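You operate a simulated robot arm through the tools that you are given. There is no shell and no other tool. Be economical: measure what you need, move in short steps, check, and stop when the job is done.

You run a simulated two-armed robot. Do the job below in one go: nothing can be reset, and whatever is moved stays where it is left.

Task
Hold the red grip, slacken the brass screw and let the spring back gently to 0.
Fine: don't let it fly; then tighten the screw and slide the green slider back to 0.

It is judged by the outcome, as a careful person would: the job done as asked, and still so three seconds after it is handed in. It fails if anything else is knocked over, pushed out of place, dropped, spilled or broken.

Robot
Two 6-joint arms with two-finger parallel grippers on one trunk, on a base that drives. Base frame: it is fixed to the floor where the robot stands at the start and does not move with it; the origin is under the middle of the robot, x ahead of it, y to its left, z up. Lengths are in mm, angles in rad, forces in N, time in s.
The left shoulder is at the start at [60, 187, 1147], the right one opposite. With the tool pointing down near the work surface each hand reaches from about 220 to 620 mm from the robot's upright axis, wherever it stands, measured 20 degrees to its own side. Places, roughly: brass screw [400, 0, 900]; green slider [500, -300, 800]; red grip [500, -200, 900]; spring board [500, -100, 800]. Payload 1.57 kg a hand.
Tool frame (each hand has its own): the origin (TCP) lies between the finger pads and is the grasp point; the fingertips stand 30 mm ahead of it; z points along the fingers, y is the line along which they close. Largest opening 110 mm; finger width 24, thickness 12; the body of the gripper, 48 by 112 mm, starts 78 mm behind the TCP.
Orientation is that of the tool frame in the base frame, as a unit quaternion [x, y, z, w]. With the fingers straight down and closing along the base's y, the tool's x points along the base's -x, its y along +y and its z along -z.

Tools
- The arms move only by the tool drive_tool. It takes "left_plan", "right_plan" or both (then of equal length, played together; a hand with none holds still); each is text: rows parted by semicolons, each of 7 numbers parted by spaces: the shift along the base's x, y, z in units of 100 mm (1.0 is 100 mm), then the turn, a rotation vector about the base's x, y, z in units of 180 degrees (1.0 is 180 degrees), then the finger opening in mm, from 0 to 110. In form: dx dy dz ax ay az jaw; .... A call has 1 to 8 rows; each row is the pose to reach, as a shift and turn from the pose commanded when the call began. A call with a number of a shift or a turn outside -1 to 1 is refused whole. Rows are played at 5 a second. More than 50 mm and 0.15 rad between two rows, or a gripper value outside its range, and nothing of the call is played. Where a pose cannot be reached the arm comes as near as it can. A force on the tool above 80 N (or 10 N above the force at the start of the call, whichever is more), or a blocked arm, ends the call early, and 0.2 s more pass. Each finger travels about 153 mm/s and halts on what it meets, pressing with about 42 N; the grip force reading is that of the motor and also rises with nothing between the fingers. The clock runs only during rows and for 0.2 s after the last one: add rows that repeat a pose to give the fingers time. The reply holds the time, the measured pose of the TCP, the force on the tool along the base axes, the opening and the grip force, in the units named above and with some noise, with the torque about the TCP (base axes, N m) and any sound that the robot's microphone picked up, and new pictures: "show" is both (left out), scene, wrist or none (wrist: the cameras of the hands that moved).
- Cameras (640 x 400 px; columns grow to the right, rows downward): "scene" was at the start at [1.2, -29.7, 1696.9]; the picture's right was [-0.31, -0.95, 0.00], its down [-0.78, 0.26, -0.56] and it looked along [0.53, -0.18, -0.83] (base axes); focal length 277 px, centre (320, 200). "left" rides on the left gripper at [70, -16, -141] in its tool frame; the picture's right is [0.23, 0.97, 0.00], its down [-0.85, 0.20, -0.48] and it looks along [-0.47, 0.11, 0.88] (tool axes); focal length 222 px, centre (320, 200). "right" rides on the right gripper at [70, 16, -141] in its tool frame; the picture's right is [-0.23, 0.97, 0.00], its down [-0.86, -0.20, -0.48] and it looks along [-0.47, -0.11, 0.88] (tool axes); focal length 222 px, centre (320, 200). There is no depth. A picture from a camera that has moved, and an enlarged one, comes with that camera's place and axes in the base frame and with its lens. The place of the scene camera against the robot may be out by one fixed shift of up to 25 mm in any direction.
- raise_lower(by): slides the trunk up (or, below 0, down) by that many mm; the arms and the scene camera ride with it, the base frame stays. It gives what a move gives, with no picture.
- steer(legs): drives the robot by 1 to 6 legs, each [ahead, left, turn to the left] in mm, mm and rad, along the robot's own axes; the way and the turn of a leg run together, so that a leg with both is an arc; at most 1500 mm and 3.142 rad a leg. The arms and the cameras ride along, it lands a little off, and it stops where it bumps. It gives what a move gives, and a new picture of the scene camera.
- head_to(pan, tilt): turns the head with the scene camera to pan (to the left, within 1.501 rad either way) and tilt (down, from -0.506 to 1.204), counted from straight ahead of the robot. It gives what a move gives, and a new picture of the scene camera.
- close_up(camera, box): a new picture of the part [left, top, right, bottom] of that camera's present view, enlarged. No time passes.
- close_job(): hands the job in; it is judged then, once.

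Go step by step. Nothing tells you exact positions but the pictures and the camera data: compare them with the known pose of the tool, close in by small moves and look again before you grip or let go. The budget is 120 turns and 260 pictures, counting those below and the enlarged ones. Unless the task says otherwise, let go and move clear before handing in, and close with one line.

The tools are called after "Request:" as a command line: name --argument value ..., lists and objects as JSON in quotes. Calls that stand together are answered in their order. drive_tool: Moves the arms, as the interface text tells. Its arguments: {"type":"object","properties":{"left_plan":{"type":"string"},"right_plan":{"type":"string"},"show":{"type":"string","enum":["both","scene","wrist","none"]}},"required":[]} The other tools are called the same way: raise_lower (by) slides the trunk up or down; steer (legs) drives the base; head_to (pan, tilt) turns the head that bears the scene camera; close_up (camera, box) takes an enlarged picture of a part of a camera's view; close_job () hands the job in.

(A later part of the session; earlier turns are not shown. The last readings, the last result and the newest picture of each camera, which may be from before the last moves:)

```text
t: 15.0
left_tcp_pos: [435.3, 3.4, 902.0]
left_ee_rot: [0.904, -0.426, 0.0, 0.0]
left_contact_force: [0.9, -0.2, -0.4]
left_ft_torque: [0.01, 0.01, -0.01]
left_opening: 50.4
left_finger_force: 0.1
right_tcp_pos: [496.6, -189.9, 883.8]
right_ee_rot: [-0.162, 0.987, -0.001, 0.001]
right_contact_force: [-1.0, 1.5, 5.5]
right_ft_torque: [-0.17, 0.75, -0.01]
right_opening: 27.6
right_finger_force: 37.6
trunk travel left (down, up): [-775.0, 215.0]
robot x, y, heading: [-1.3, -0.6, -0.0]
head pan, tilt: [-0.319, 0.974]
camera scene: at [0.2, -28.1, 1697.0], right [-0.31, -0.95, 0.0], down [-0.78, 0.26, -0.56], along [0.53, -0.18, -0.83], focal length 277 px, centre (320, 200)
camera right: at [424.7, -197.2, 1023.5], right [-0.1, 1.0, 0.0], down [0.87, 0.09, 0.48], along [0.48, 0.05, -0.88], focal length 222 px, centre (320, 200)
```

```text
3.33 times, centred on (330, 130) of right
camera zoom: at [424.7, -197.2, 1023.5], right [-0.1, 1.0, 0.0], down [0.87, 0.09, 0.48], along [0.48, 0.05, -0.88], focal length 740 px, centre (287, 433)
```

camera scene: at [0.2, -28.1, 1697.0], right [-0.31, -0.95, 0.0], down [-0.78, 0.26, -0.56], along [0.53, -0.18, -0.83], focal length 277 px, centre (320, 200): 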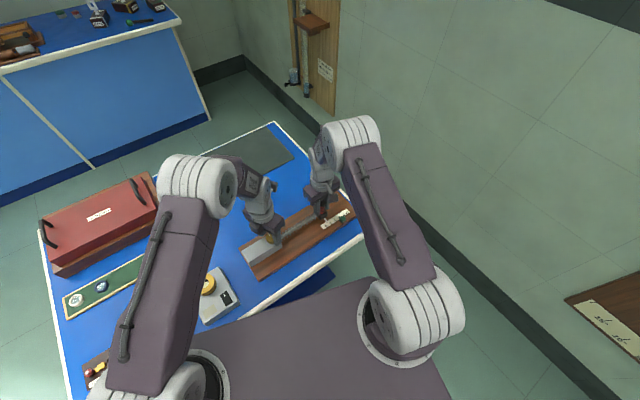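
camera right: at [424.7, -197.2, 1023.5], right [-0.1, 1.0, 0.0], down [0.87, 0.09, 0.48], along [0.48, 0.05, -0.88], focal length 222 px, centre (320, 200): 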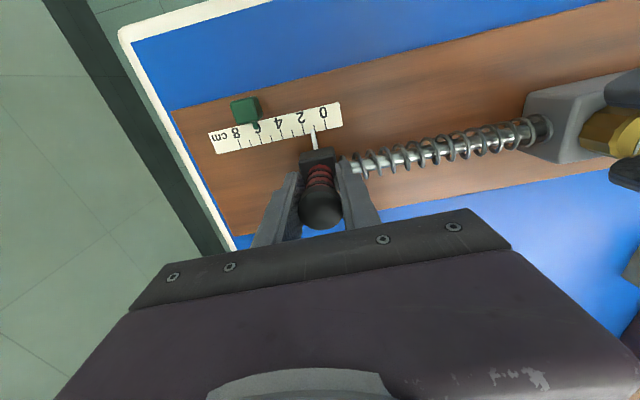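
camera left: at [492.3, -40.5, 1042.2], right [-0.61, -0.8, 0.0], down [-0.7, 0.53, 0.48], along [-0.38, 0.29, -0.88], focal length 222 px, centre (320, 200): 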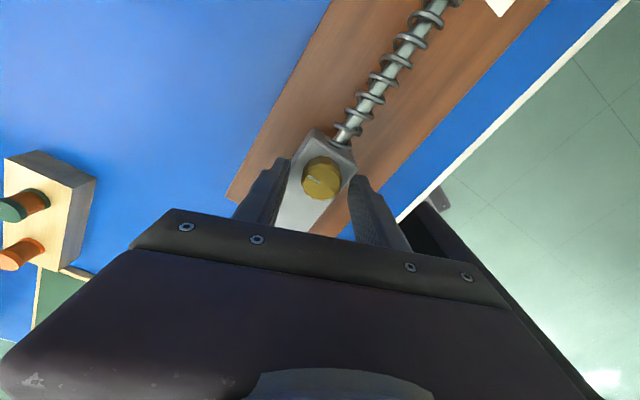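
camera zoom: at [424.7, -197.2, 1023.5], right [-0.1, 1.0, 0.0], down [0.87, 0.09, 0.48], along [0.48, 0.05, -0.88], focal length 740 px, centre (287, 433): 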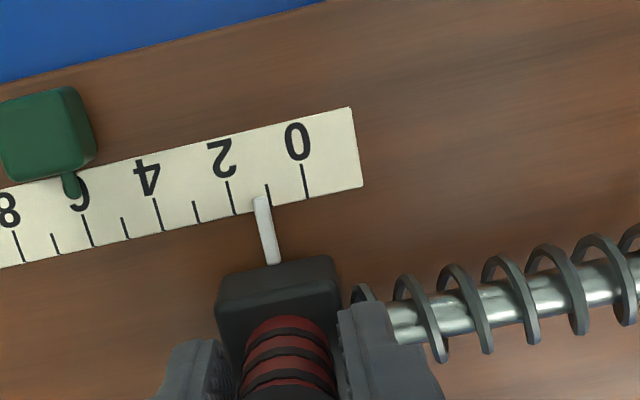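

Pointer is at about 1.2. I'll move 11 mm more, slowly.

Request:
drive_tool --right_plan "-0.009 0.028 0 0 0 0 10; -0.019 0.057 0 0 0 0 10; -0.028 0.085 0 0 0 0 10; -0.036 0.108 0 0 0 0 10; -0.036 0.108 0 0 0 0 10" --show "wrist"

Request:
close_up --camera "right" --box '[260, 80, 380, 160]'

Request:
close_up --camera "scene" --box '[300, 190, 370, 240]'

```text
t: 16.2
left_tcp_pos: [435.1, 2.6, 902.4]
left_ee_rot: [0.905, -0.426, 0.0, 0.0]
left_contact_force: [-0.9, -0.1, 0.2]
left_ft_torque: [-0.01, -0.05, 0.03]
left_opening: 50.2
left_finger_force: 0.0
right_tcp_pos: [492.9, -179.9, 884.3]
right_ee_rot: [-0.163, 0.987, -0.001, 0.002]
right_contact_force: [-0.6, 3.2, 6.9]
right_ft_torque: [0.09, -0.59, 0.06]
right_opening: 27.8
right_finger_force: 38.5
trunk travel left (down, up): [-775.0, 215.0]
robot x, y, heading: [1.3, 0.5, -0.0]
head pan, tilt: [-0.319, 0.974]
camera right: at [421.4, -187.0, 1023.4], right [-0.1, 1.0, 0.0], down [0.87, 0.09, 0.48], along [0.48, 0.05, -0.88], focal length 222 px, centre (320, 200)
```

right: 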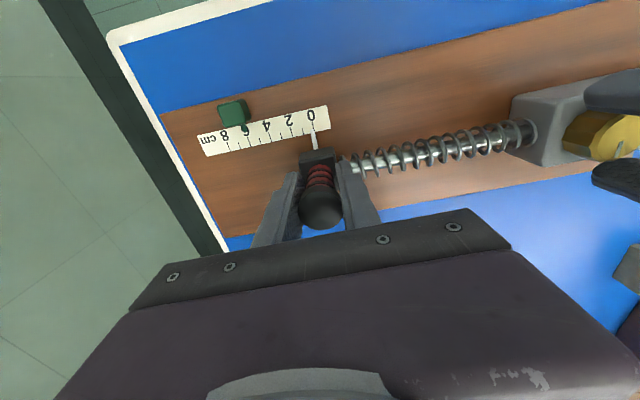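

```text
5.00 times, centred on (320, 120) of right
camera zoom: at [421.4, -187.0, 1023.4], right [-0.1, 1.0, 0.0], down [0.87, 0.09, 0.48], along [0.48, 0.05, -0.88], focal length 1111 px, centre (320, 600)
```

zoom: 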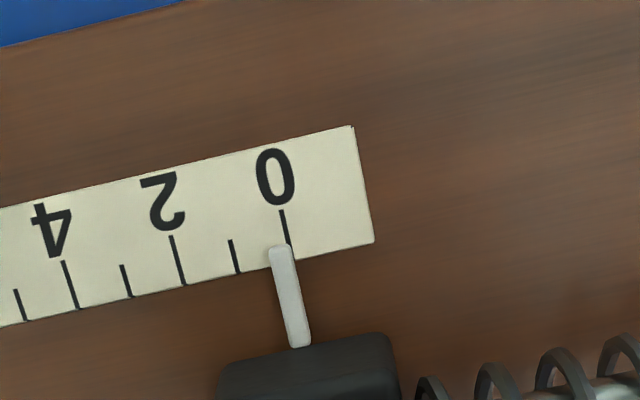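

```text
8.00 times, centred on (335, 215) of scene
camera zoom: at [0.2, -28.8, 1697.0], right [-0.31, -0.95, 0.0], down [-0.78, 0.26, -0.56], along [0.53, -0.18, -0.83], focal length 2219 px, centre (200, 80)
```

zoom: 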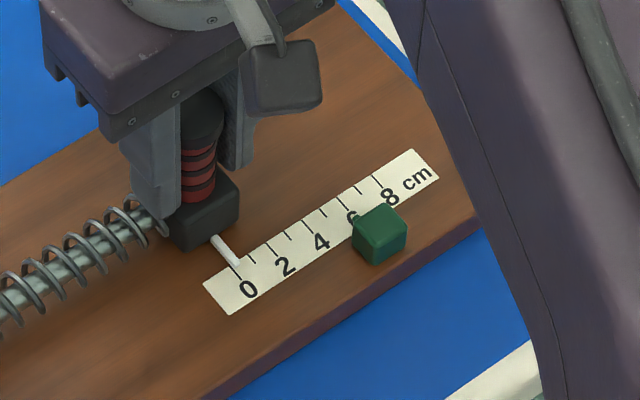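

Request:
close_up --camera "scene" --box '[322, 212, 342, 226]'

Request:
close_up --camera "right" --box '[295, 100, 335, 155]'

```text
16.00 times, centred on (332, 219) of scene
camera zoom: at [0.2, -28.8, 1697.0], right [-0.31, -0.95, 0.0], down [-0.78, 0.26, -0.56], along [0.53, -0.18, -0.83], focal length 4438 px, centre (128, -104)
```

zoom: 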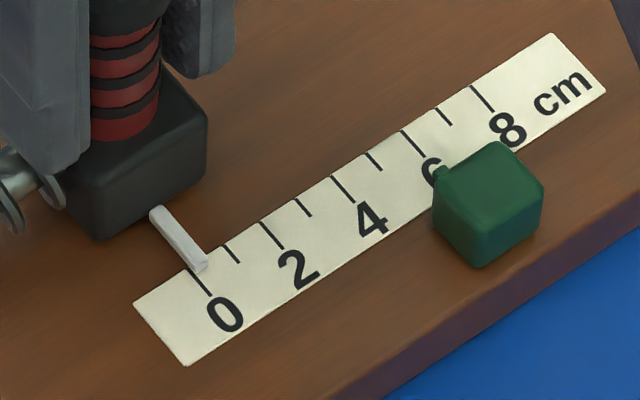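

```text
7.27 times, centred on (315, 128) of right
camera zoom: at [421.4, -187.0, 1023.4], right [-0.1, 1.0, 0.0], down [0.87, 0.09, 0.48], along [0.48, 0.05, -0.88], focal length 1615 px, centre (356, 727)
```

zoom: 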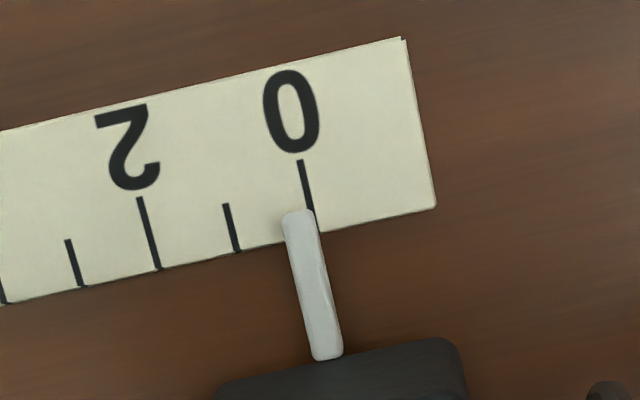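

Correcting for parallax between the two views, the pointer still reads about 1.3 mm. I'll nudge it that far.

Request:
drive_tool --right_plan "-0.002 0.007 0 0 0 0 10; -0.004 0.013 0 0 0 0 10; -0.004 0.013 0 0 0 0 10" --show "none"

Request:
close_up --camera "right" --box '[295, 100, 335, 155]'

Request:
close_up --camera "scene" --box '[322, 212, 342, 226]'

```text
t: 17.0
left_tcp_pos: [433.9, 3.0, 902.5]
left_ee_rot: [0.905, -0.426, 0.0, 0.0]
left_contact_force: [0.0, -0.2, -0.2]
left_ft_torque: [0.02, -0.01, 0.05]
left_opening: 50.2
left_finger_force: 0.1
right_tcp_pos: [492.0, -178.5, 883.1]
right_ee_rot: [-0.163, 0.987, -0.001, 0.001]
right_contact_force: [0.2, 1.5, 7.9]
right_ft_torque: [0.2, -0.71, 0.0]
right_opening: 27.7
right_finger_force: 37.8
trunk travel left (down, up): [-775.0, 215.0]
robot x, y, heading: [-0.0, 0.6, -0.0]
head pan, tilt: [-0.319, 0.974]
```

```text
7.27 times, centred on (315, 128) of right
camera zoom: at [421.2, -186.1, 1023.5], right [-0.1, 1.0, 0.0], down [0.87, 0.09, 0.48], along [0.48, 0.05, -0.88], focal length 1615 px, centre (356, 727)
```

zoom: 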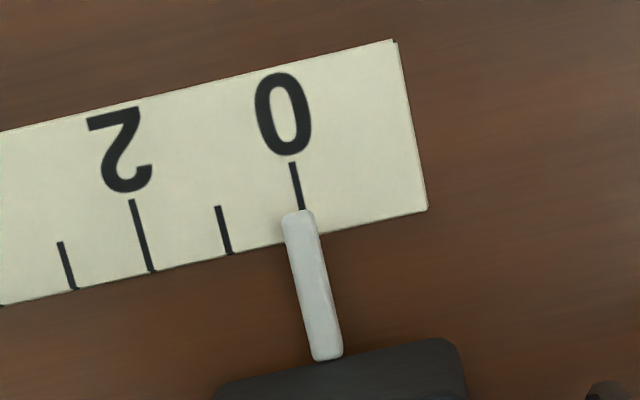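

```text
16.00 times, centred on (332, 219) of scene
camera zoom: at [0.0, -28.9, 1697.0], right [-0.31, -0.95, 0.0], down [-0.78, 0.26, -0.56], along [0.53, -0.18, -0.83], focal length 4438 px, centre (128, -104)
```

zoom: 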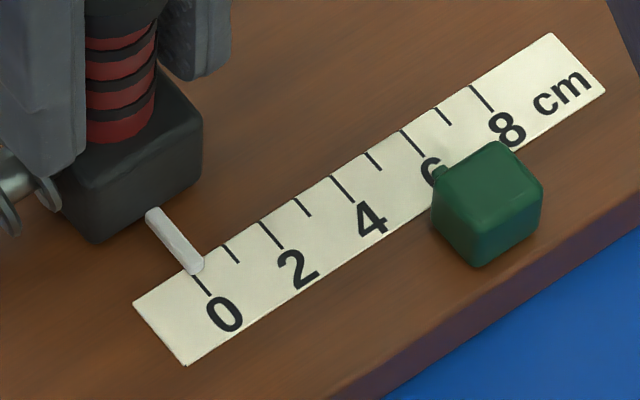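

The pointer now sits on 0. I'll regrip the screw with the left hand and start turning it clockwise while the right hand keeps the grip still.

Request:
drive_tool --left_plan "0 0 0 0 0 0 30; 0 0 0 0 0 0 10; 0 0 0 0 0 0 10" --show "none"

Request:
drive_tool --left_plan "0 0 0 0 0 -0.04 10; 0 0 0 0 0 -0.08 10; 0 0 -0.002 0 0 -0.12 10; 0 0 -0.004 0 0 -0.16 10; 0 0 -0.006 0 0 -0.2 10; 0 0 -0.008 0 0 -0.24 10" --show "wrist"

Request:
close_up --camera "left" --box '[260, 130, 380, 210]'

```text
t: 17.8
left_tcp_pos: [434.8, 3.7, 901.8]
left_ee_rot: [0.904, -0.427, 0.001, -0.001]
left_contact_force: [-5.5, -4.9, 4.2]
left_ft_torque: [-0.44, 0.37, -0.01]
left_opening: 31.4
left_finger_force: 40.4
right_tcp_pos: [493.2, -178.8, 883.6]
right_ee_rot: [-0.162, 0.987, 0.0, 0.002]
right_contact_force: [5.5, 3.3, 7.9]
right_ft_torque: [-0.29, 0.86, -0.03]
right_opening: 27.7
right_finger_force: 38.0
trunk travel left (down, up): [-775.0, 215.0]
robot x, y, heading: [0.2, 2.9, 0.001]
head pan, tilt: [-0.319, 0.974]
```

```text
t: 19.2
left_tcp_pos: [435.4, 3.4, 902.9]
left_ee_rot: [-0.683, 0.73, -0.001, 0.002]
left_contact_force: [9.4, 2.7, -11.0]
left_ft_torque: [0.87, 0.26, 0.02]
left_opening: 31.7
left_finger_force: 40.3
right_tcp_pos: [492.5, -178.1, 884.0]
right_ee_rot: [-0.162, 0.987, 0.0, 0.0]
right_contact_force: [-4.4, 0.1, 21.7]
right_ft_torque: [0.19, -0.48, -0.12]
right_opening: 27.9
right_finger_force: 38.3
trunk travel left (down, up): [-775.0, 215.0]
robot x, y, heading: [0.1, 0.7, -0.002]
head pan, tilt: [-0.319, 0.974]
camera left: at [446.2, -67.6, 1042.6], right [-0.99, -0.16, 0.0], down [-0.14, 0.87, 0.48], along [-0.08, 0.47, -0.88], focal length 222 px, centre (320, 200)
```

left: 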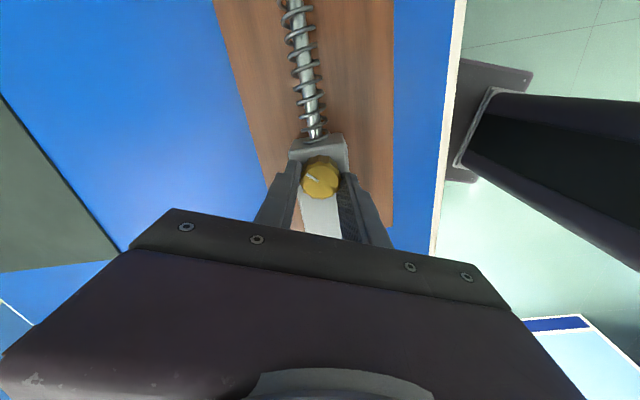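

```text
5.00 times, centred on (320, 170) of left
camera zoom: at [446.2, -67.6, 1042.6], right [-0.99, -0.16, 0.0], down [-0.14, 0.87, 0.48], along [-0.08, 0.47, -0.88], focal length 1111 px, centre (320, 350)
```

zoom: 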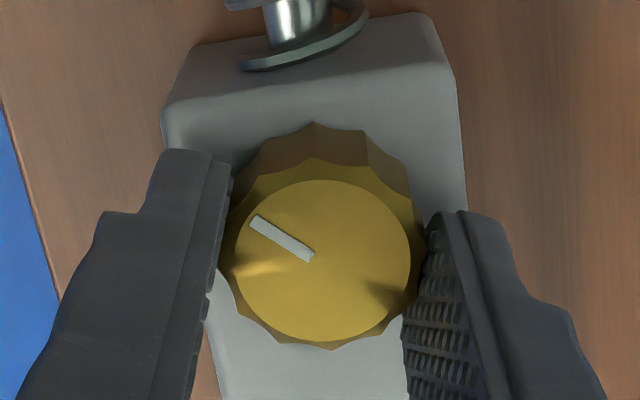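

The knob follows. I'll continue tightening, letting the hand sink a little.

Request:
drive_tool --left_plan "0 0 -0.005 0 0 -0.04 10; 0 0 -0.01 0 0 -0.08 10; 0 0 -0.012 0 0 -0.12 10; 0 0 -0.014 0 0 -0.16 10; 0 0 -0.016 0 0 -0.2 10; 0 0 -0.018 0 0 -0.24 10; 0 0 -0.02 0 0 -0.28 10; 0 0 -0.022 0 0 -0.32 10" --show "wrist"

Request:
close_up --camera "left" --box '[260, 130, 380, 210]'

```text
t: 21.0
left_tcp_pos: [435.5, 1.6, 899.2]
left_ee_rot: [-0.248, 0.969, -0.003, 0.002]
left_contact_force: [14.9, 1.1, 30.9]
left_ft_torque: [0.4, -0.24, 0.03]
left_opening: 31.7
left_finger_force: 40.3
right_tcp_pos: [492.8, -177.2, 883.3]
right_ee_rot: [-0.162, 0.987, 0.0, 0.001]
right_contact_force: [-1.2, 2.7, 2.5]
right_ft_torque: [0.06, -0.3, 0.22]
right_opening: 27.5
right_finger_force: 38.4
trunk travel left (down, up): [-775.0, 215.0]
robot x, y, heading: [1.8, 0.3, -0.005]
head pan, tilt: [-0.319, 0.974]
camera left: at [381.4, -45.4, 1040.5], right [-0.67, 0.75, -0.01], down [0.65, 0.59, 0.48], along [0.36, 0.32, -0.88], focal length 222 px, centre (320, 200)
```

left: 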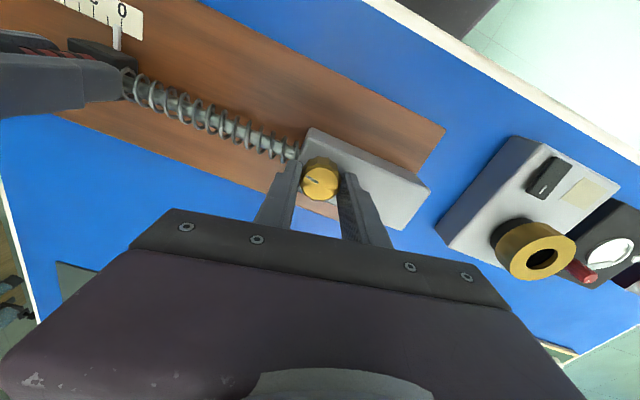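

```text
5.00 times, centred on (320, 170) of left
camera zoom: at [381.4, -45.4, 1040.5], right [-0.67, 0.75, -0.01], down [0.65, 0.59, 0.48], along [0.36, 0.32, -0.88], focal length 1111 px, centre (320, 350)
```

zoom: 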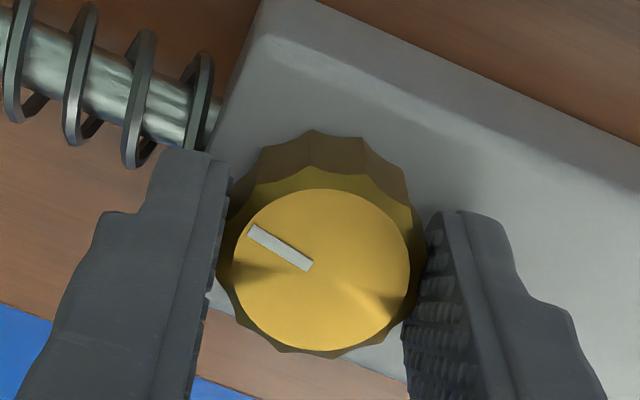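

Request:
drive_tool --left_plan "0 0 0.01 0 0 -0.04 10; 0 0 0.01 0 0 -0.08 10; 0 0 0.01 0 0 -0.12 10; 0 0 0.008 0 0 -0.16 10; 0 0 0.008 0 0 -0.2 10" --show "wrist"

Request:
close_up --camera "left" --box '[260, 130, 380, 210]'

```text
t: 22.2
left_tcp_pos: [433.1, 1.4, 899.2]
left_ee_rot: [0.064, 0.998, 0.0, -0.001]
left_contact_force: [3.5, -15.8, 4.8]
left_ft_torque: [-0.08, 0.11, 0.62]
left_opening: 31.6
left_finger_force: 40.3
right_tcp_pos: [493.2, -178.8, 883.6]
right_ee_rot: [-0.163, 0.987, 0.0, 0.001]
right_contact_force: [0.3, 13.0, 12.7]
right_ft_torque: [-0.53, 0.9, 0.0]
right_opening: 27.8
right_finger_force: 38.5
trunk travel left (down, up): [-775.0, 215.0]
robot x, y, heading: [1.9, 3.7, 0.006]
head pan, tilt: [-0.319, 0.974]
camera left: at [361.7, -5.5, 1039.7], right [-0.1, 0.99, 0.0], down [0.87, 0.09, 0.48], along [0.47, 0.05, -0.88], focal length 222 px, centre (320, 200)
```

left: 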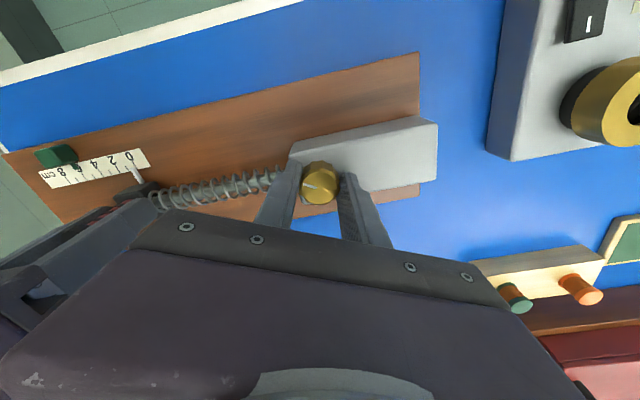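

```text
5.00 times, centred on (320, 170) of left
camera zoom: at [361.7, -5.5, 1039.7], right [-0.1, 0.99, 0.0], down [0.87, 0.09, 0.48], along [0.47, 0.05, -0.88], focal length 1111 px, centre (320, 350)
```

zoom: 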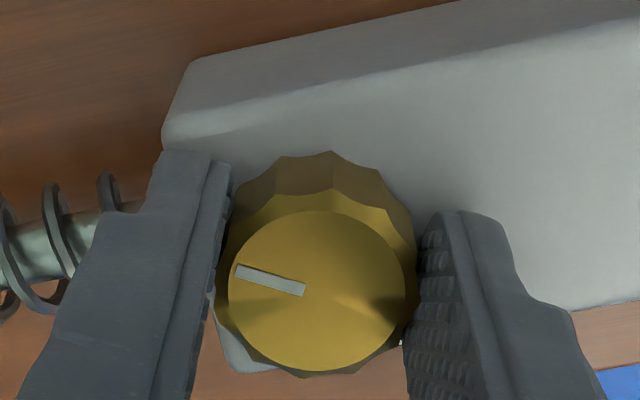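

The torque is 0.62 Nm and the mark slipped back to its original angle, so the screw is tight. I'll release the left hand, rise clear and check the pointer.

Request:
drive_tool --left_plan "0 0 0 0 0 0 40; 0 0 0 0 0 0 60; 0 0 0.1 0 0 0 60; 0 0 0.4 0 0 0 60; 0 0 0.7 0 0 0 60; -0.1 0.4 0.9 0 0 0 60; -0.1 0.8 1 0 0 0 60" --show "wrist"

Request:
close_up --camera "right" --box '[295, 100, 335, 155]'

Request:
close_up --camera "left" --box '[50, 60, 290, 210]'

```text
t: 23.8
left_tcp_pos: [423.8, 83.1, 1000.9]
left_ee_rot: [0.064, 0.998, 0.0, 0.0]
left_contact_force: [0.2, -0.1, -0.4]
left_ft_torque: [0.01, -0.03, 0.02]
left_opening: 59.9
left_finger_force: 0.1
right_tcp_pos: [492.8, -178.5, 883.3]
right_ee_rot: [-0.163, 0.987, 0.0, 0.001]
right_contact_force: [1.0, 3.1, 6.5]
right_ft_torque: [-0.27, -0.34, 0.03]
right_opening: 27.4
right_finger_force: 38.4
trunk travel left (down, up): [-775.0, 215.0]
robot x, y, heading: [-1.7, -2.3, -0.001]
head pan, tilt: [-0.319, 0.974]
camera left: at [352.4, 76.6, 1141.3], right [-0.1, 0.99, 0.0], down [0.87, 0.09, 0.48], along [0.48, 0.05, -0.88], focal length 222 px, centre (320, 200)
```

left: 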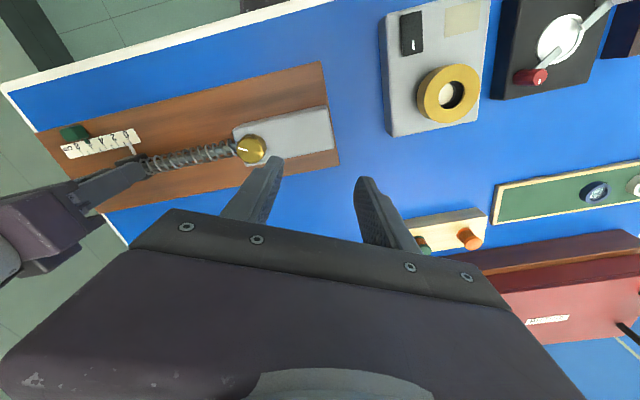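

```text
7.27 times, centred on (315, 128) of right
camera zoom: at [421.2, -186.0, 1023.3], right [-0.1, 1.0, 0.0], down [0.87, 0.09, 0.48], along [0.48, 0.05, -0.88], focal length 1615 px, centre (356, 727)
```

zoom: 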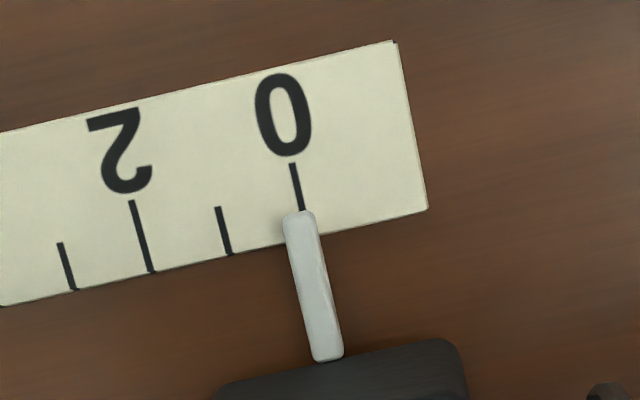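

```text
2.67 times, centred on (170, 135) of left
camera zoom: at [352.4, 76.6, 1141.3], right [-0.1, 0.99, 0.0], down [0.87, 0.09, 0.48], along [0.48, 0.05, -0.88], focal length 592 px, centre (720, 373)
```

zoom: 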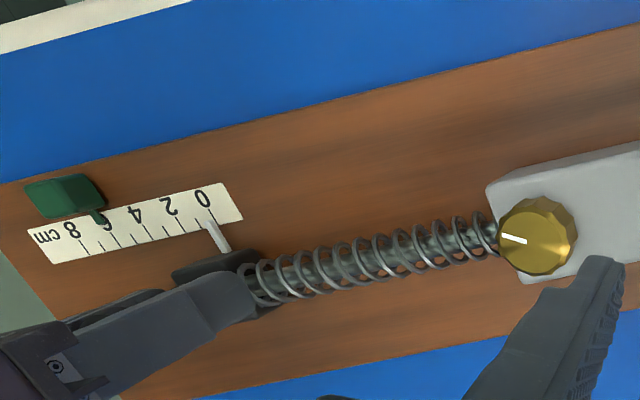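

The pointer still reads 0. I'll release the grip, watch for any movement, and rise.

Request:
drive_tool --right_plan "0 0 0 0 0 0 32; 0 0 0 0 0 0 50; 0 0 0 0 0 0 60; 0 0 0.2 0 0 0 60; 0 0 0.5 0 0 0 60; 0 0 0.9 0 0 0 60" --show "wrist"

Request:
close_up --camera "right" --box '[220, 70, 380, 170]'

Request:
close_up --camera "left" --box '[50, 100, 170, 180]'

Request:
close_up --camera "scene" --box '[310, 195, 360, 235]'

```text
t: 25.2
left_tcp_pos: [424.1, 82.5, 1000.9]
left_ee_rot: [0.063, 0.998, 0.0, 0.0]
left_contact_force: [-0.3, -0.3, 0.5]
left_ft_torque: [0.0, 0.0, 0.01]
left_opening: 60.4
left_finger_force: 0.0
right_tcp_pos: [494.3, -180.1, 974.5]
right_ee_rot: [-0.163, 0.987, 0.0, 0.0]
right_contact_force: [-0.5, 0.7, -0.6]
right_ft_torque: [-0.04, 0.0, 0.02]
right_opening: 59.7
right_finger_force: 0.1
trunk travel left (down, up): [-775.0, 215.0]
robot x, y, heading: [-0.1, 1.0, -0.003]
head pan, tilt: [-0.319, 0.974]
camera right: at [422.9, -187.2, 1114.8], right [-0.1, 1.0, 0.0], down [0.87, 0.09, 0.48], along [0.48, 0.05, -0.88], focal length 222 px, centre (320, 200)
```

right: 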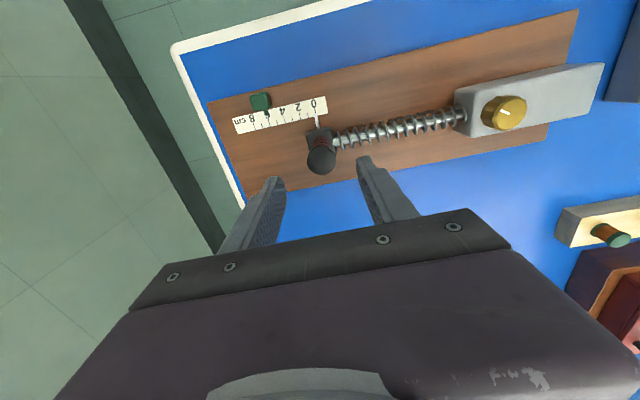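

```text
4.00 times, centred on (300, 120) of right
camera zoom: at [422.9, -187.2, 1114.8], right [-0.1, 1.0, 0.0], down [0.87, 0.09, 0.48], along [0.48, 0.05, -0.88], focal length 888 px, centre (400, 520)
```

zoom: 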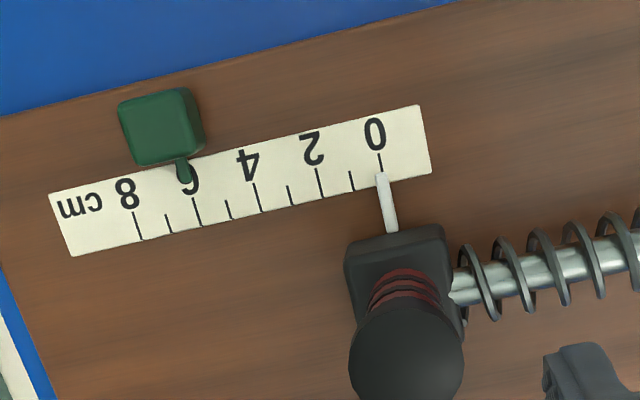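

```text
5.00 times, centred on (110, 140) of left
camera zoom: at [352.4, 75.3, 1141.3], right [-0.1, 0.99, 0.0], down [0.87, 0.09, 0.48], along [0.48, 0.05, -0.88], focal length 1111 px, centre (1370, 500)
```

zoom: 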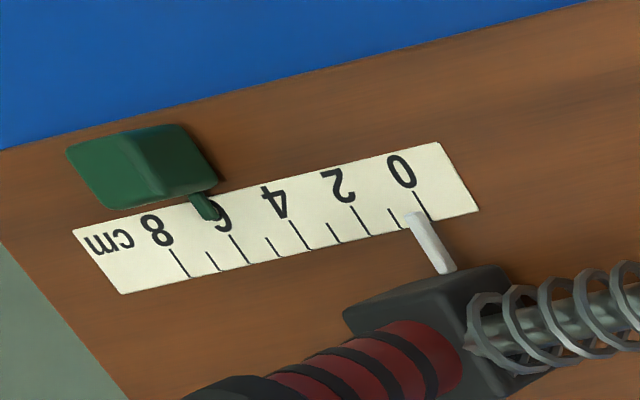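

```text
10.00 times, centred on (335, 215) of scene
camera zoom: at [0.0, -29.6, 1696.9], right [-0.31, -0.95, 0.0], down [-0.78, 0.26, -0.56], along [0.53, -0.18, -0.83], focal length 2774 px, centre (170, 50)
```

zoom: 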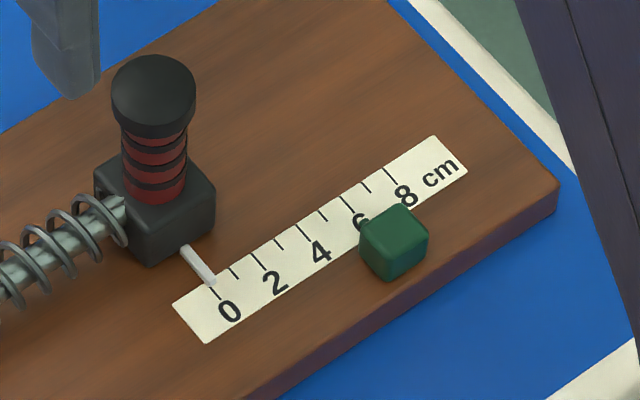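

The screw holds and the pointer stays at 0. The green slider block is near (453, -254), top about z 833 and roughly 18 mm wide, reading about 6.1. I'll move the right hand above it.

Request:
drive_tool --right_plan "-0.2 -0.38 0 0 0 0 60; -0.39 -0.75 0 0 0 0 60; -0.39 -0.75 -0.4 0 0 0 50; -0.39 -0.75 -0.7 0 0 0 50; -0.39 -0.75 -0.7 0 0 0 50" --show "wrist"

Request:
close_up --camera "left" --box '[40, 80, 200, 180]'

Request:
close_up --camera "right" --box '[240, 100, 400, 200]'

```text
t: 26.4
left_tcp_pos: [425.3, 82.7, 1000.1]
left_ee_rot: [0.063, 0.998, -0.001, 0.001]
left_contact_force: [-0.3, -0.4, 0.5]
left_ft_torque: [0.03, -0.01, 0.01]
left_opening: 60.0
left_finger_force: 0.0
right_tcp_pos: [452.8, -252.3, 903.0]
right_ee_rot: [-0.162, 0.987, 0.0, 0.001]
right_contact_force: [0.3, -0.2, 0.2]
right_ft_torque: [0.0, 0.01, 0.01]
right_opening: 49.8
right_finger_force: 0.1
trunk travel left (down, up): [-775.0, 215.0]
robot x, y, heading: [-2.7, -1.6, -0.0]
head pan, tilt: [-0.319, 0.974]
camera right: at [381.4, -260.1, 1042.7], right [-0.1, 1.0, 0.0], down [0.87, 0.09, 0.48], along [0.48, 0.05, -0.88], focal length 222 px, centre (320, 200)
```

right: 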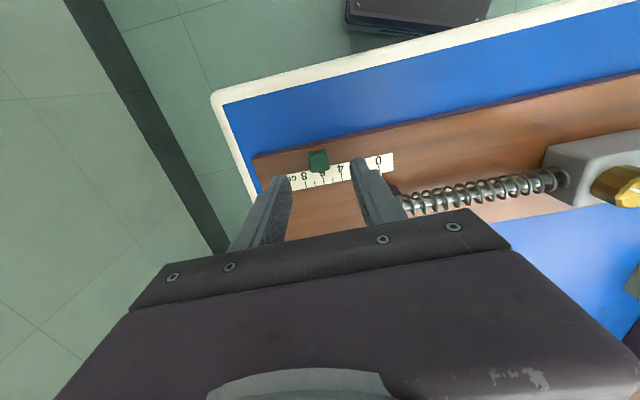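

```text
4.00 times, centred on (120, 130) of left
camera zoom: at [352.3, 75.1, 1141.4], right [-0.1, 0.99, 0.0], down [0.87, 0.09, 0.48], along [0.48, 0.05, -0.88], focal length 888 px, centre (1120, 480)
```

zoom: 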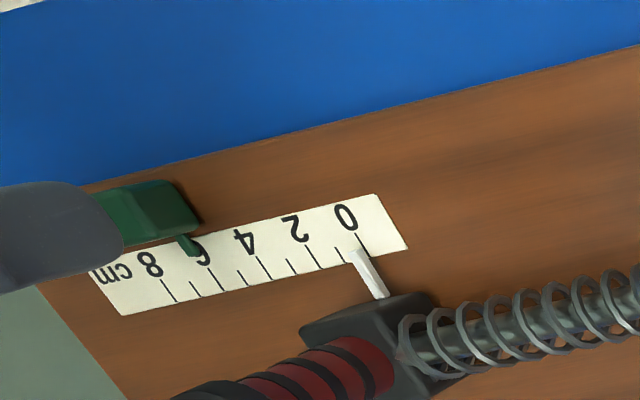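

```text
4.00 times, centred on (320, 150) of right
camera zoom: at [381.4, -260.1, 1042.7], right [-0.1, 1.0, 0.0], down [0.87, 0.09, 0.48], along [0.48, 0.05, -0.88], focal length 888 px, centre (320, 400)
```

zoom: 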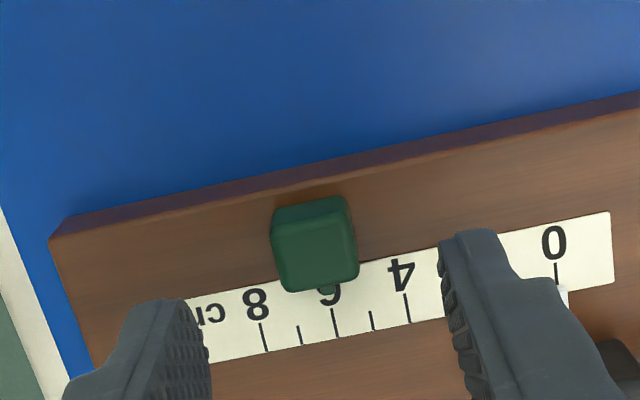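

The slider is centred under the hand. I'll lower with the tips about 6 mm above the board, then check before closing.

Request:
drive_tool --right_plan "-0.005 0 -0.25 0 0 0 50; -0.005 0 -0.45 0 0 0 50; -0.005 0 -0.54 0 0 0 50; -0.005 0 -0.54 0 0 0 50" --show "wrist"

Request:
close_up --camera "left" --box '[40, 80, 200, 180]'

Request:
close_up --camera "scene" --box '[310, 180, 380, 240]'

```text
t: 27.4
left_tcp_pos: [424.1, 83.6, 1001.2]
left_ee_rot: [0.063, 0.998, -0.001, 0.001]
left_contact_force: [0.6, -0.2, -0.1]
left_ft_torque: [0.03, 0.0, 0.02]
left_opening: 59.7
left_finger_force: 0.1
right_tcp_pos: [453.9, -251.4, 850.3]
right_ee_rot: [-0.163, 0.987, -0.001, 0.0]
right_contact_force: [-0.1, -0.3, 9.9]
right_ft_torque: [0.25, 0.21, 0.03]
right_opening: 49.8
right_finger_force: 0.0
trunk travel left (down, up): [-775.0, 215.0]
robot x, y, heading: [-0.3, 3.4, 0.003]
head pan, tilt: [-0.319, 0.974]
camera right: at [382.5, -260.0, 990.3], right [-0.1, 1.0, 0.0], down [0.87, 0.09, 0.48], along [0.48, 0.05, -0.88], focal length 222 px, centre (320, 200)
```

right: 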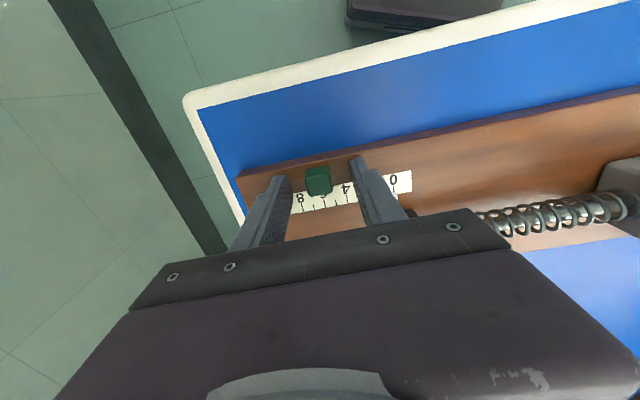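

```text
4.00 times, centred on (120, 130) of left
camera zoom: at [352.4, 75.6, 1141.5], right [-0.1, 0.99, 0.0], down [0.87, 0.09, 0.48], along [0.48, 0.05, -0.88], focal length 888 px, centre (1120, 480)
```

zoom: 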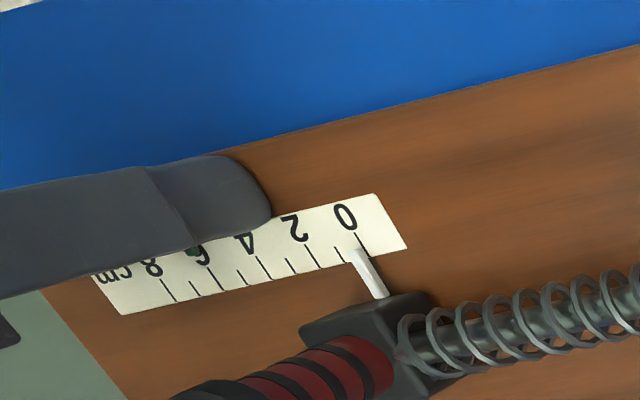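

```text
6.67 times, centred on (345, 210) of scene
camera zoom: at [0.0, -29.1, 1697.1], right [-0.31, -0.95, 0.0], down [-0.78, 0.26, -0.56], along [0.53, -0.18, -0.83], focal length 1849 px, centre (153, 133)
```

zoom: 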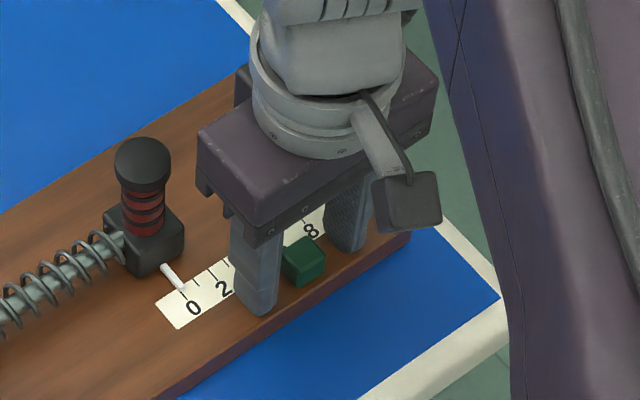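

The tips are touching the board (9.9 N), so I'll rise 3 mm and close on the slider.

Request:
drive_tool --right_plan "0 0 0.03 0 0 0 50; 0 0 0.03 0 0 0 35; 0 0 0.03 0 0 0 22; 0 0 0.03 0 0 0 14; 0 0 0.03 0 0 0 12" --show "wrist"

Request:
close_up --camera "right" --box '[260, 130, 420, 230]'

```text
t: 28.6
left_tcp_pos: [424.5, 81.6, 999.8]
left_ee_rot: [0.062, 0.998, 0.0, 0.0]
left_contact_force: [-0.4, 0.7, 1.1]
left_ft_torque: [-0.01, 0.01, -0.02]
left_opening: 60.0
left_finger_force: 0.2
right_tcp_pos: [454.8, -252.1, 851.4]
right_ee_rot: [-0.162, 0.987, 0.0, -0.001]
right_contact_force: [-0.5, 0.7, 0.4]
right_ft_torque: [-0.06, 0.17, -0.65]
right_opening: 20.2
right_finger_force: 33.9
trunk travel left (down, up): [-775.0, 215.0]
robot x, y, heading: [-0.6, 0.2, -0.005]
head pan, tilt: [-0.319, 0.974]
camera right: at [382.5, -260.2, 992.5], right [-0.1, 1.0, 0.0], down [0.87, 0.08, 0.48], along [0.48, 0.05, -0.88], focal length 222 px, centre (320, 200)
```

right: 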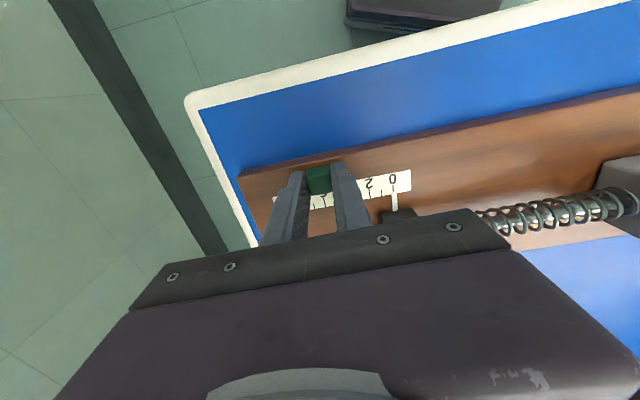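

```text
4.00 times, centred on (340, 180) of right
camera zoom: at [382.5, -260.2, 992.5], right [-0.1, 1.0, 0.0], down [0.87, 0.08, 0.48], along [0.48, 0.05, -0.88], focal length 888 px, centre (240, 280)
```

zoom: 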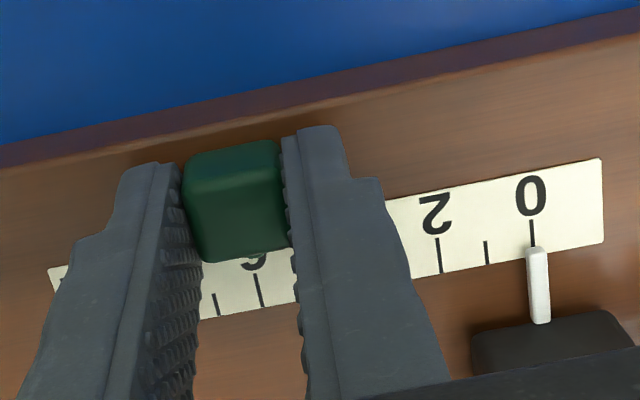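

The slider is held at 20 mm. I'll slide it along the scale toward 0, starting with 50 mm.

Request:
drive_tool --right_plan "-0.016 0.047 0 0 0 0 12; -0.047 0.142 0 0 0 0 12; -0.078 0.237 0 0 0 0 12; -0.11 0.332 0 0 0 0 12; -0.141 0.427 0 0 0 0 12; -0.157 0.475 0 0 0 0 12; -0.157 0.475 0 0 0 0 12" --show "wrist"

Request:
close_up --camera "right" --box '[260, 130, 420, 230]'

Request:
close_up --camera "scene" --box '[300, 180, 370, 240]'

Request:
close_up --camera "left" --box '[40, 80, 200, 180]'

```text
t: 30.2
left_tcp_pos: [427.2, 83.6, 1000.9]
left_ee_rot: [0.063, 0.998, -0.001, 0.0]
left_contact_force: [-0.5, 0.6, -0.5]
left_ft_torque: [-0.02, 0.0, 0.01]
left_opening: 59.8
left_finger_force: 0.1
right_tcp_pos: [438.6, -206.0, 851.9]
right_ee_rot: [-0.162, 0.987, 0.0, 0.001]
right_contact_force: [4.3, 0.7, -0.7]
right_ft_torque: [-0.01, 0.3, -0.58]
right_opening: 19.8
right_finger_force: 33.9
trunk travel left (down, up): [-775.0, 215.0]
robot x, y, heading: [0.9, -1.5, 0.003]
head pan, tilt: [-0.319, 0.974]
camera right: at [367.1, -213.2, 992.5], right [-0.1, 1.0, 0.0], down [0.87, 0.09, 0.48], along [0.48, 0.05, -0.88], focal length 222 px, centre (320, 200)
```

right: 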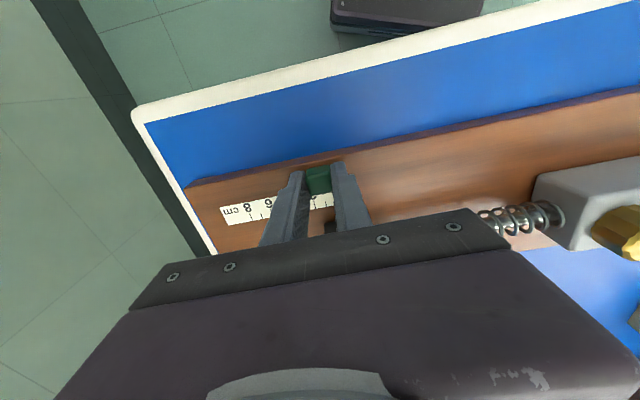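

```text
4.00 times, centred on (340, 180) of right
camera zoom: at [367.1, -213.2, 992.5], right [-0.1, 1.0, 0.0], down [0.87, 0.09, 0.48], along [0.48, 0.05, -0.88], focal length 888 px, centre (240, 280)
```

zoom: 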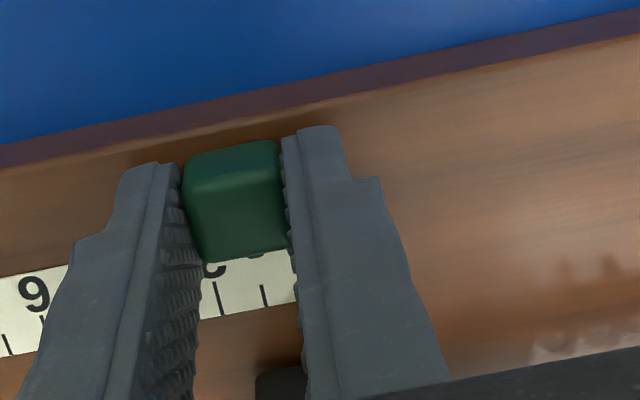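

```text
6.67 times, centred on (335, 210) of scene
camera zoom: at [2.4, -29.4, 1697.0], right [-0.31, -0.95, 0.0], down [-0.79, 0.26, -0.56], along [0.53, -0.18, -0.83], focal length 1849 px, centre (220, 133)
```

zoom: 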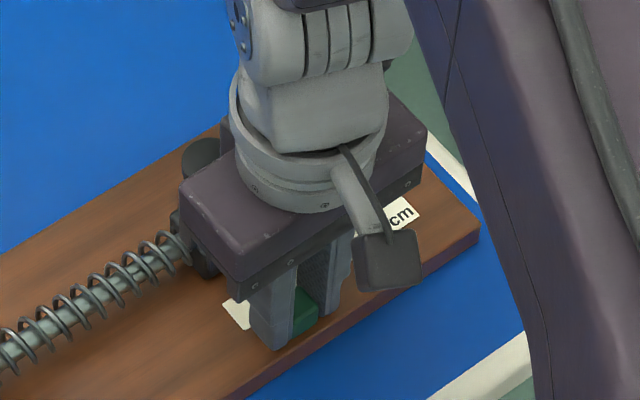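

```text
4.00 times, centred on (120, 130) of left
camera zoom: at [353.9, 75.5, 1140.8], right [-0.1, 0.99, 0.0], down [0.87, 0.09, 0.48], along [0.48, 0.05, -0.88], focal length 888 px, centre (1120, 480)
```

zoom: 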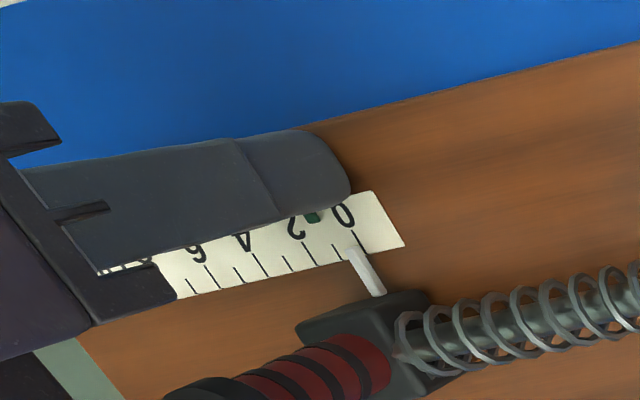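

The slider index reads about 1.1 now. I'll move the remaining 11 mm.

Request:
drive_tool --right_plan "-0.016 0.047 0 0 0 0 12; -0.034 0.104 0 0 0 0 12; -0.034 0.104 0 0 0 0 12" --show "none"

Request:
close_up --camera "left" --box '[90, 110, 150, 160]'

Request:
close_up --camera "right" --box '[280, 155, 360, 225]'

```text
t: 31.0
left_tcp_pos: [426.1, 82.0, 1001.3]
left_ee_rot: [0.063, 0.998, 0.0, 0.0]
left_contact_force: [-0.1, 0.0, -0.6]
left_ft_torque: [-0.01, 0.02, 0.03]
left_opening: 60.0
left_finger_force: 0.0
right_tcp_pos: [434.4, -196.2, 852.1]
right_ee_rot: [-0.162, 0.987, 0.0, 0.0]
right_contact_force: [7.1, -7.5, 11.1]
right_ft_torque: [-0.28, 0.6, -0.55]
right_opening: 19.9
right_finger_force: 32.9
trunk travel left (down, up): [-775.0, 215.0]
robot x, y, heading: [-2.4, 2.2, -0.005]
head pan, tilt: [-0.319, 0.974]
```

```text
8.00 times, centred on (120, 135) of left
camera zoom: at [353.5, 74.4, 1141.2], right [-0.1, 0.99, 0.0], down [0.87, 0.09, 0.48], along [0.48, 0.05, -0.88], focal length 1777 px, centre (1920, 720)
```

zoom: 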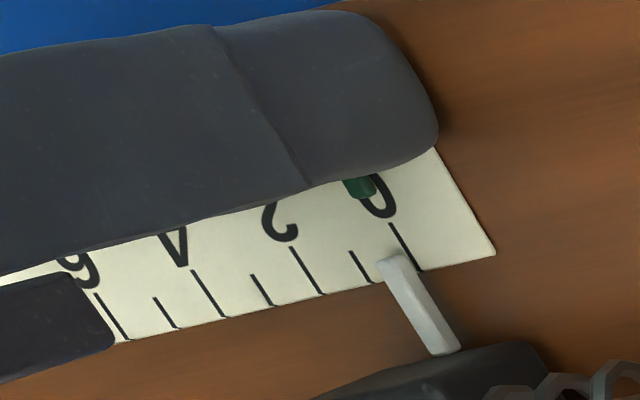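

```text
5.71 times, centred on (320, 190) of right
camera zoom: at [363.7, -204.1, 992.3], right [-0.1, 1.0, 0.0], down [0.87, 0.08, 0.48], along [0.48, 0.05, -0.88], focal length 1269 px, centre (320, 257)
```

zoom: 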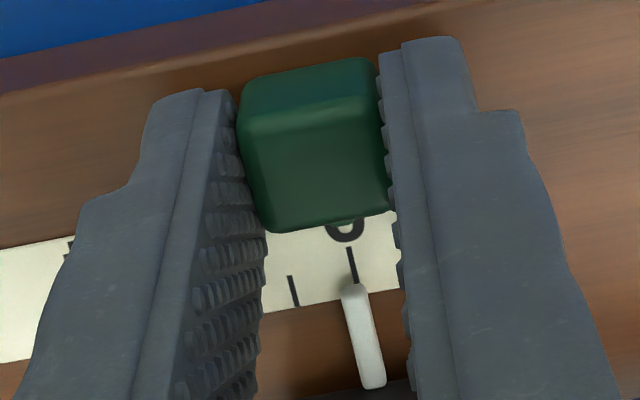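

The index appears at 0, and the light push back (-7.5 N) suggests it has reached its end stop. I'll release, rise, and check.

Request:
drive_tool --right_plan "0 0 0 0 0 0 25; 0 0 0 0 0 0 40; 0 0 0 0 0 0 40; 0 0 0.2 0 0 0 45; -0.1 -0.1 0.6 0 0 0 45; -0.2 -0.3 1.0 0 0 0 45" --show "wrist"

Request:
close_up --camera "right" --box '[270, 110, 430, 210]'

Request:
close_up --camera "left" --box '[70, 100, 170, 170]'

Request:
close_up --camera "scene" --box '[310, 195, 360, 235]'

```text
t: 32.4
left_tcp_pos: [424.5, 82.9, 1001.5]
left_ee_rot: [0.064, 0.998, 0.0, 0.001]
left_contact_force: [0.3, -0.1, 0.6]
left_ft_torque: [0.01, -0.02, 0.01]
left_opening: 60.0
left_finger_force: 0.0
right_tcp_pos: [413.2, -226.9, 953.1]
right_ee_rot: [-0.163, 0.987, -0.001, 0.0]
right_contact_force: [-0.7, -0.4, 0.7]
right_ft_torque: [-0.01, -0.02, -0.01]
right_opening: 45.0
right_finger_force: 0.1
trunk travel left (down, up): [-775.0, 215.0]
robot x, y, heading: [0.9, -3.1, -0.001]
head pan, tilt: [-0.319, 0.974]
camera right: at [341.4, -234.4, 1092.2], right [-0.1, 1.0, 0.0], down [0.87, 0.09, 0.48], along [0.48, 0.05, -0.88], focal length 222 px, centre (320, 200)
```

right: 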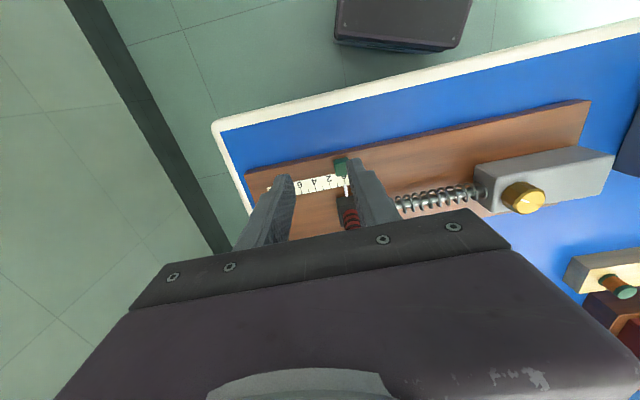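

```text
4.00 times, centred on (350, 160) of right
camera zoom: at [341.4, -234.4, 1092.2], right [-0.1, 1.0, 0.0], down [0.87, 0.09, 0.48], along [0.48, 0.05, -0.88], focal length 888 px, centre (200, 360)
```

zoom: 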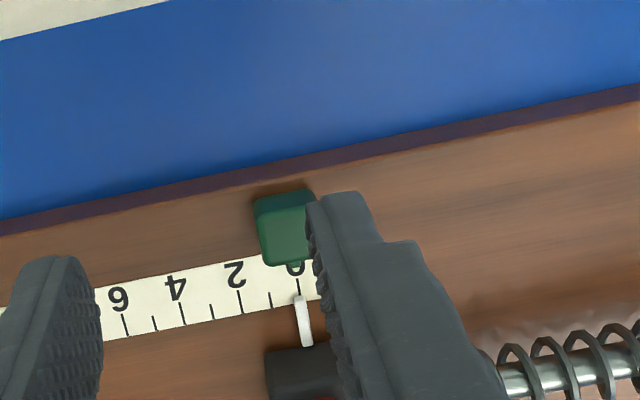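

```text
5.71 times, centred on (120, 135) of left
camera zoom: at [352.1, 74.8, 1141.4], right [-0.1, 0.99, 0.0], down [0.87, 0.09, 0.48], along [0.48, 0.05, -0.88], focal length 1269 px, centre (1463, 571)
```

zoom: 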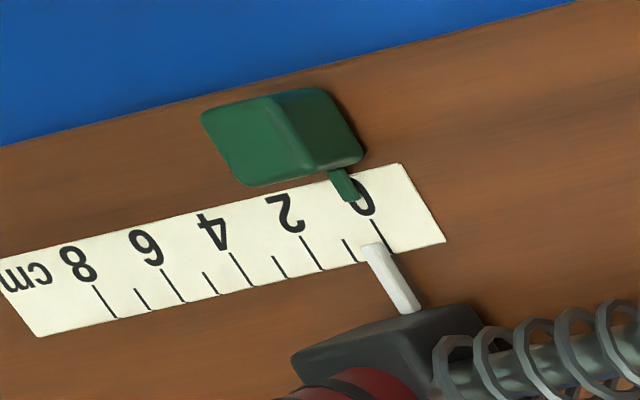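

```text
10.00 times, centred on (335, 215) of scene
camera zoom: at [-0.4, -30.4, 1696.8], right [-0.31, -0.95, 0.0], down [-0.78, 0.26, -0.56], along [0.53, -0.18, -0.83], focal length 2774 px, centre (170, 50)
```

zoom: 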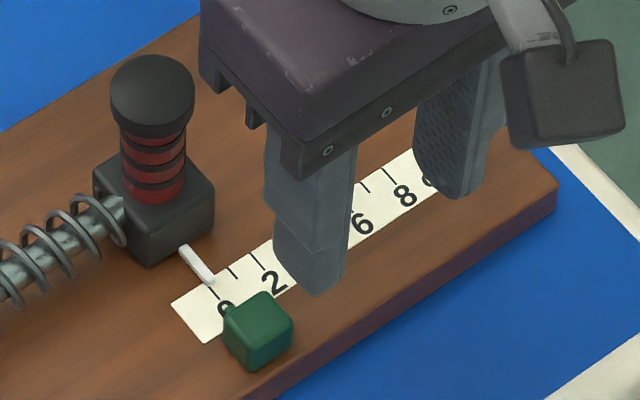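

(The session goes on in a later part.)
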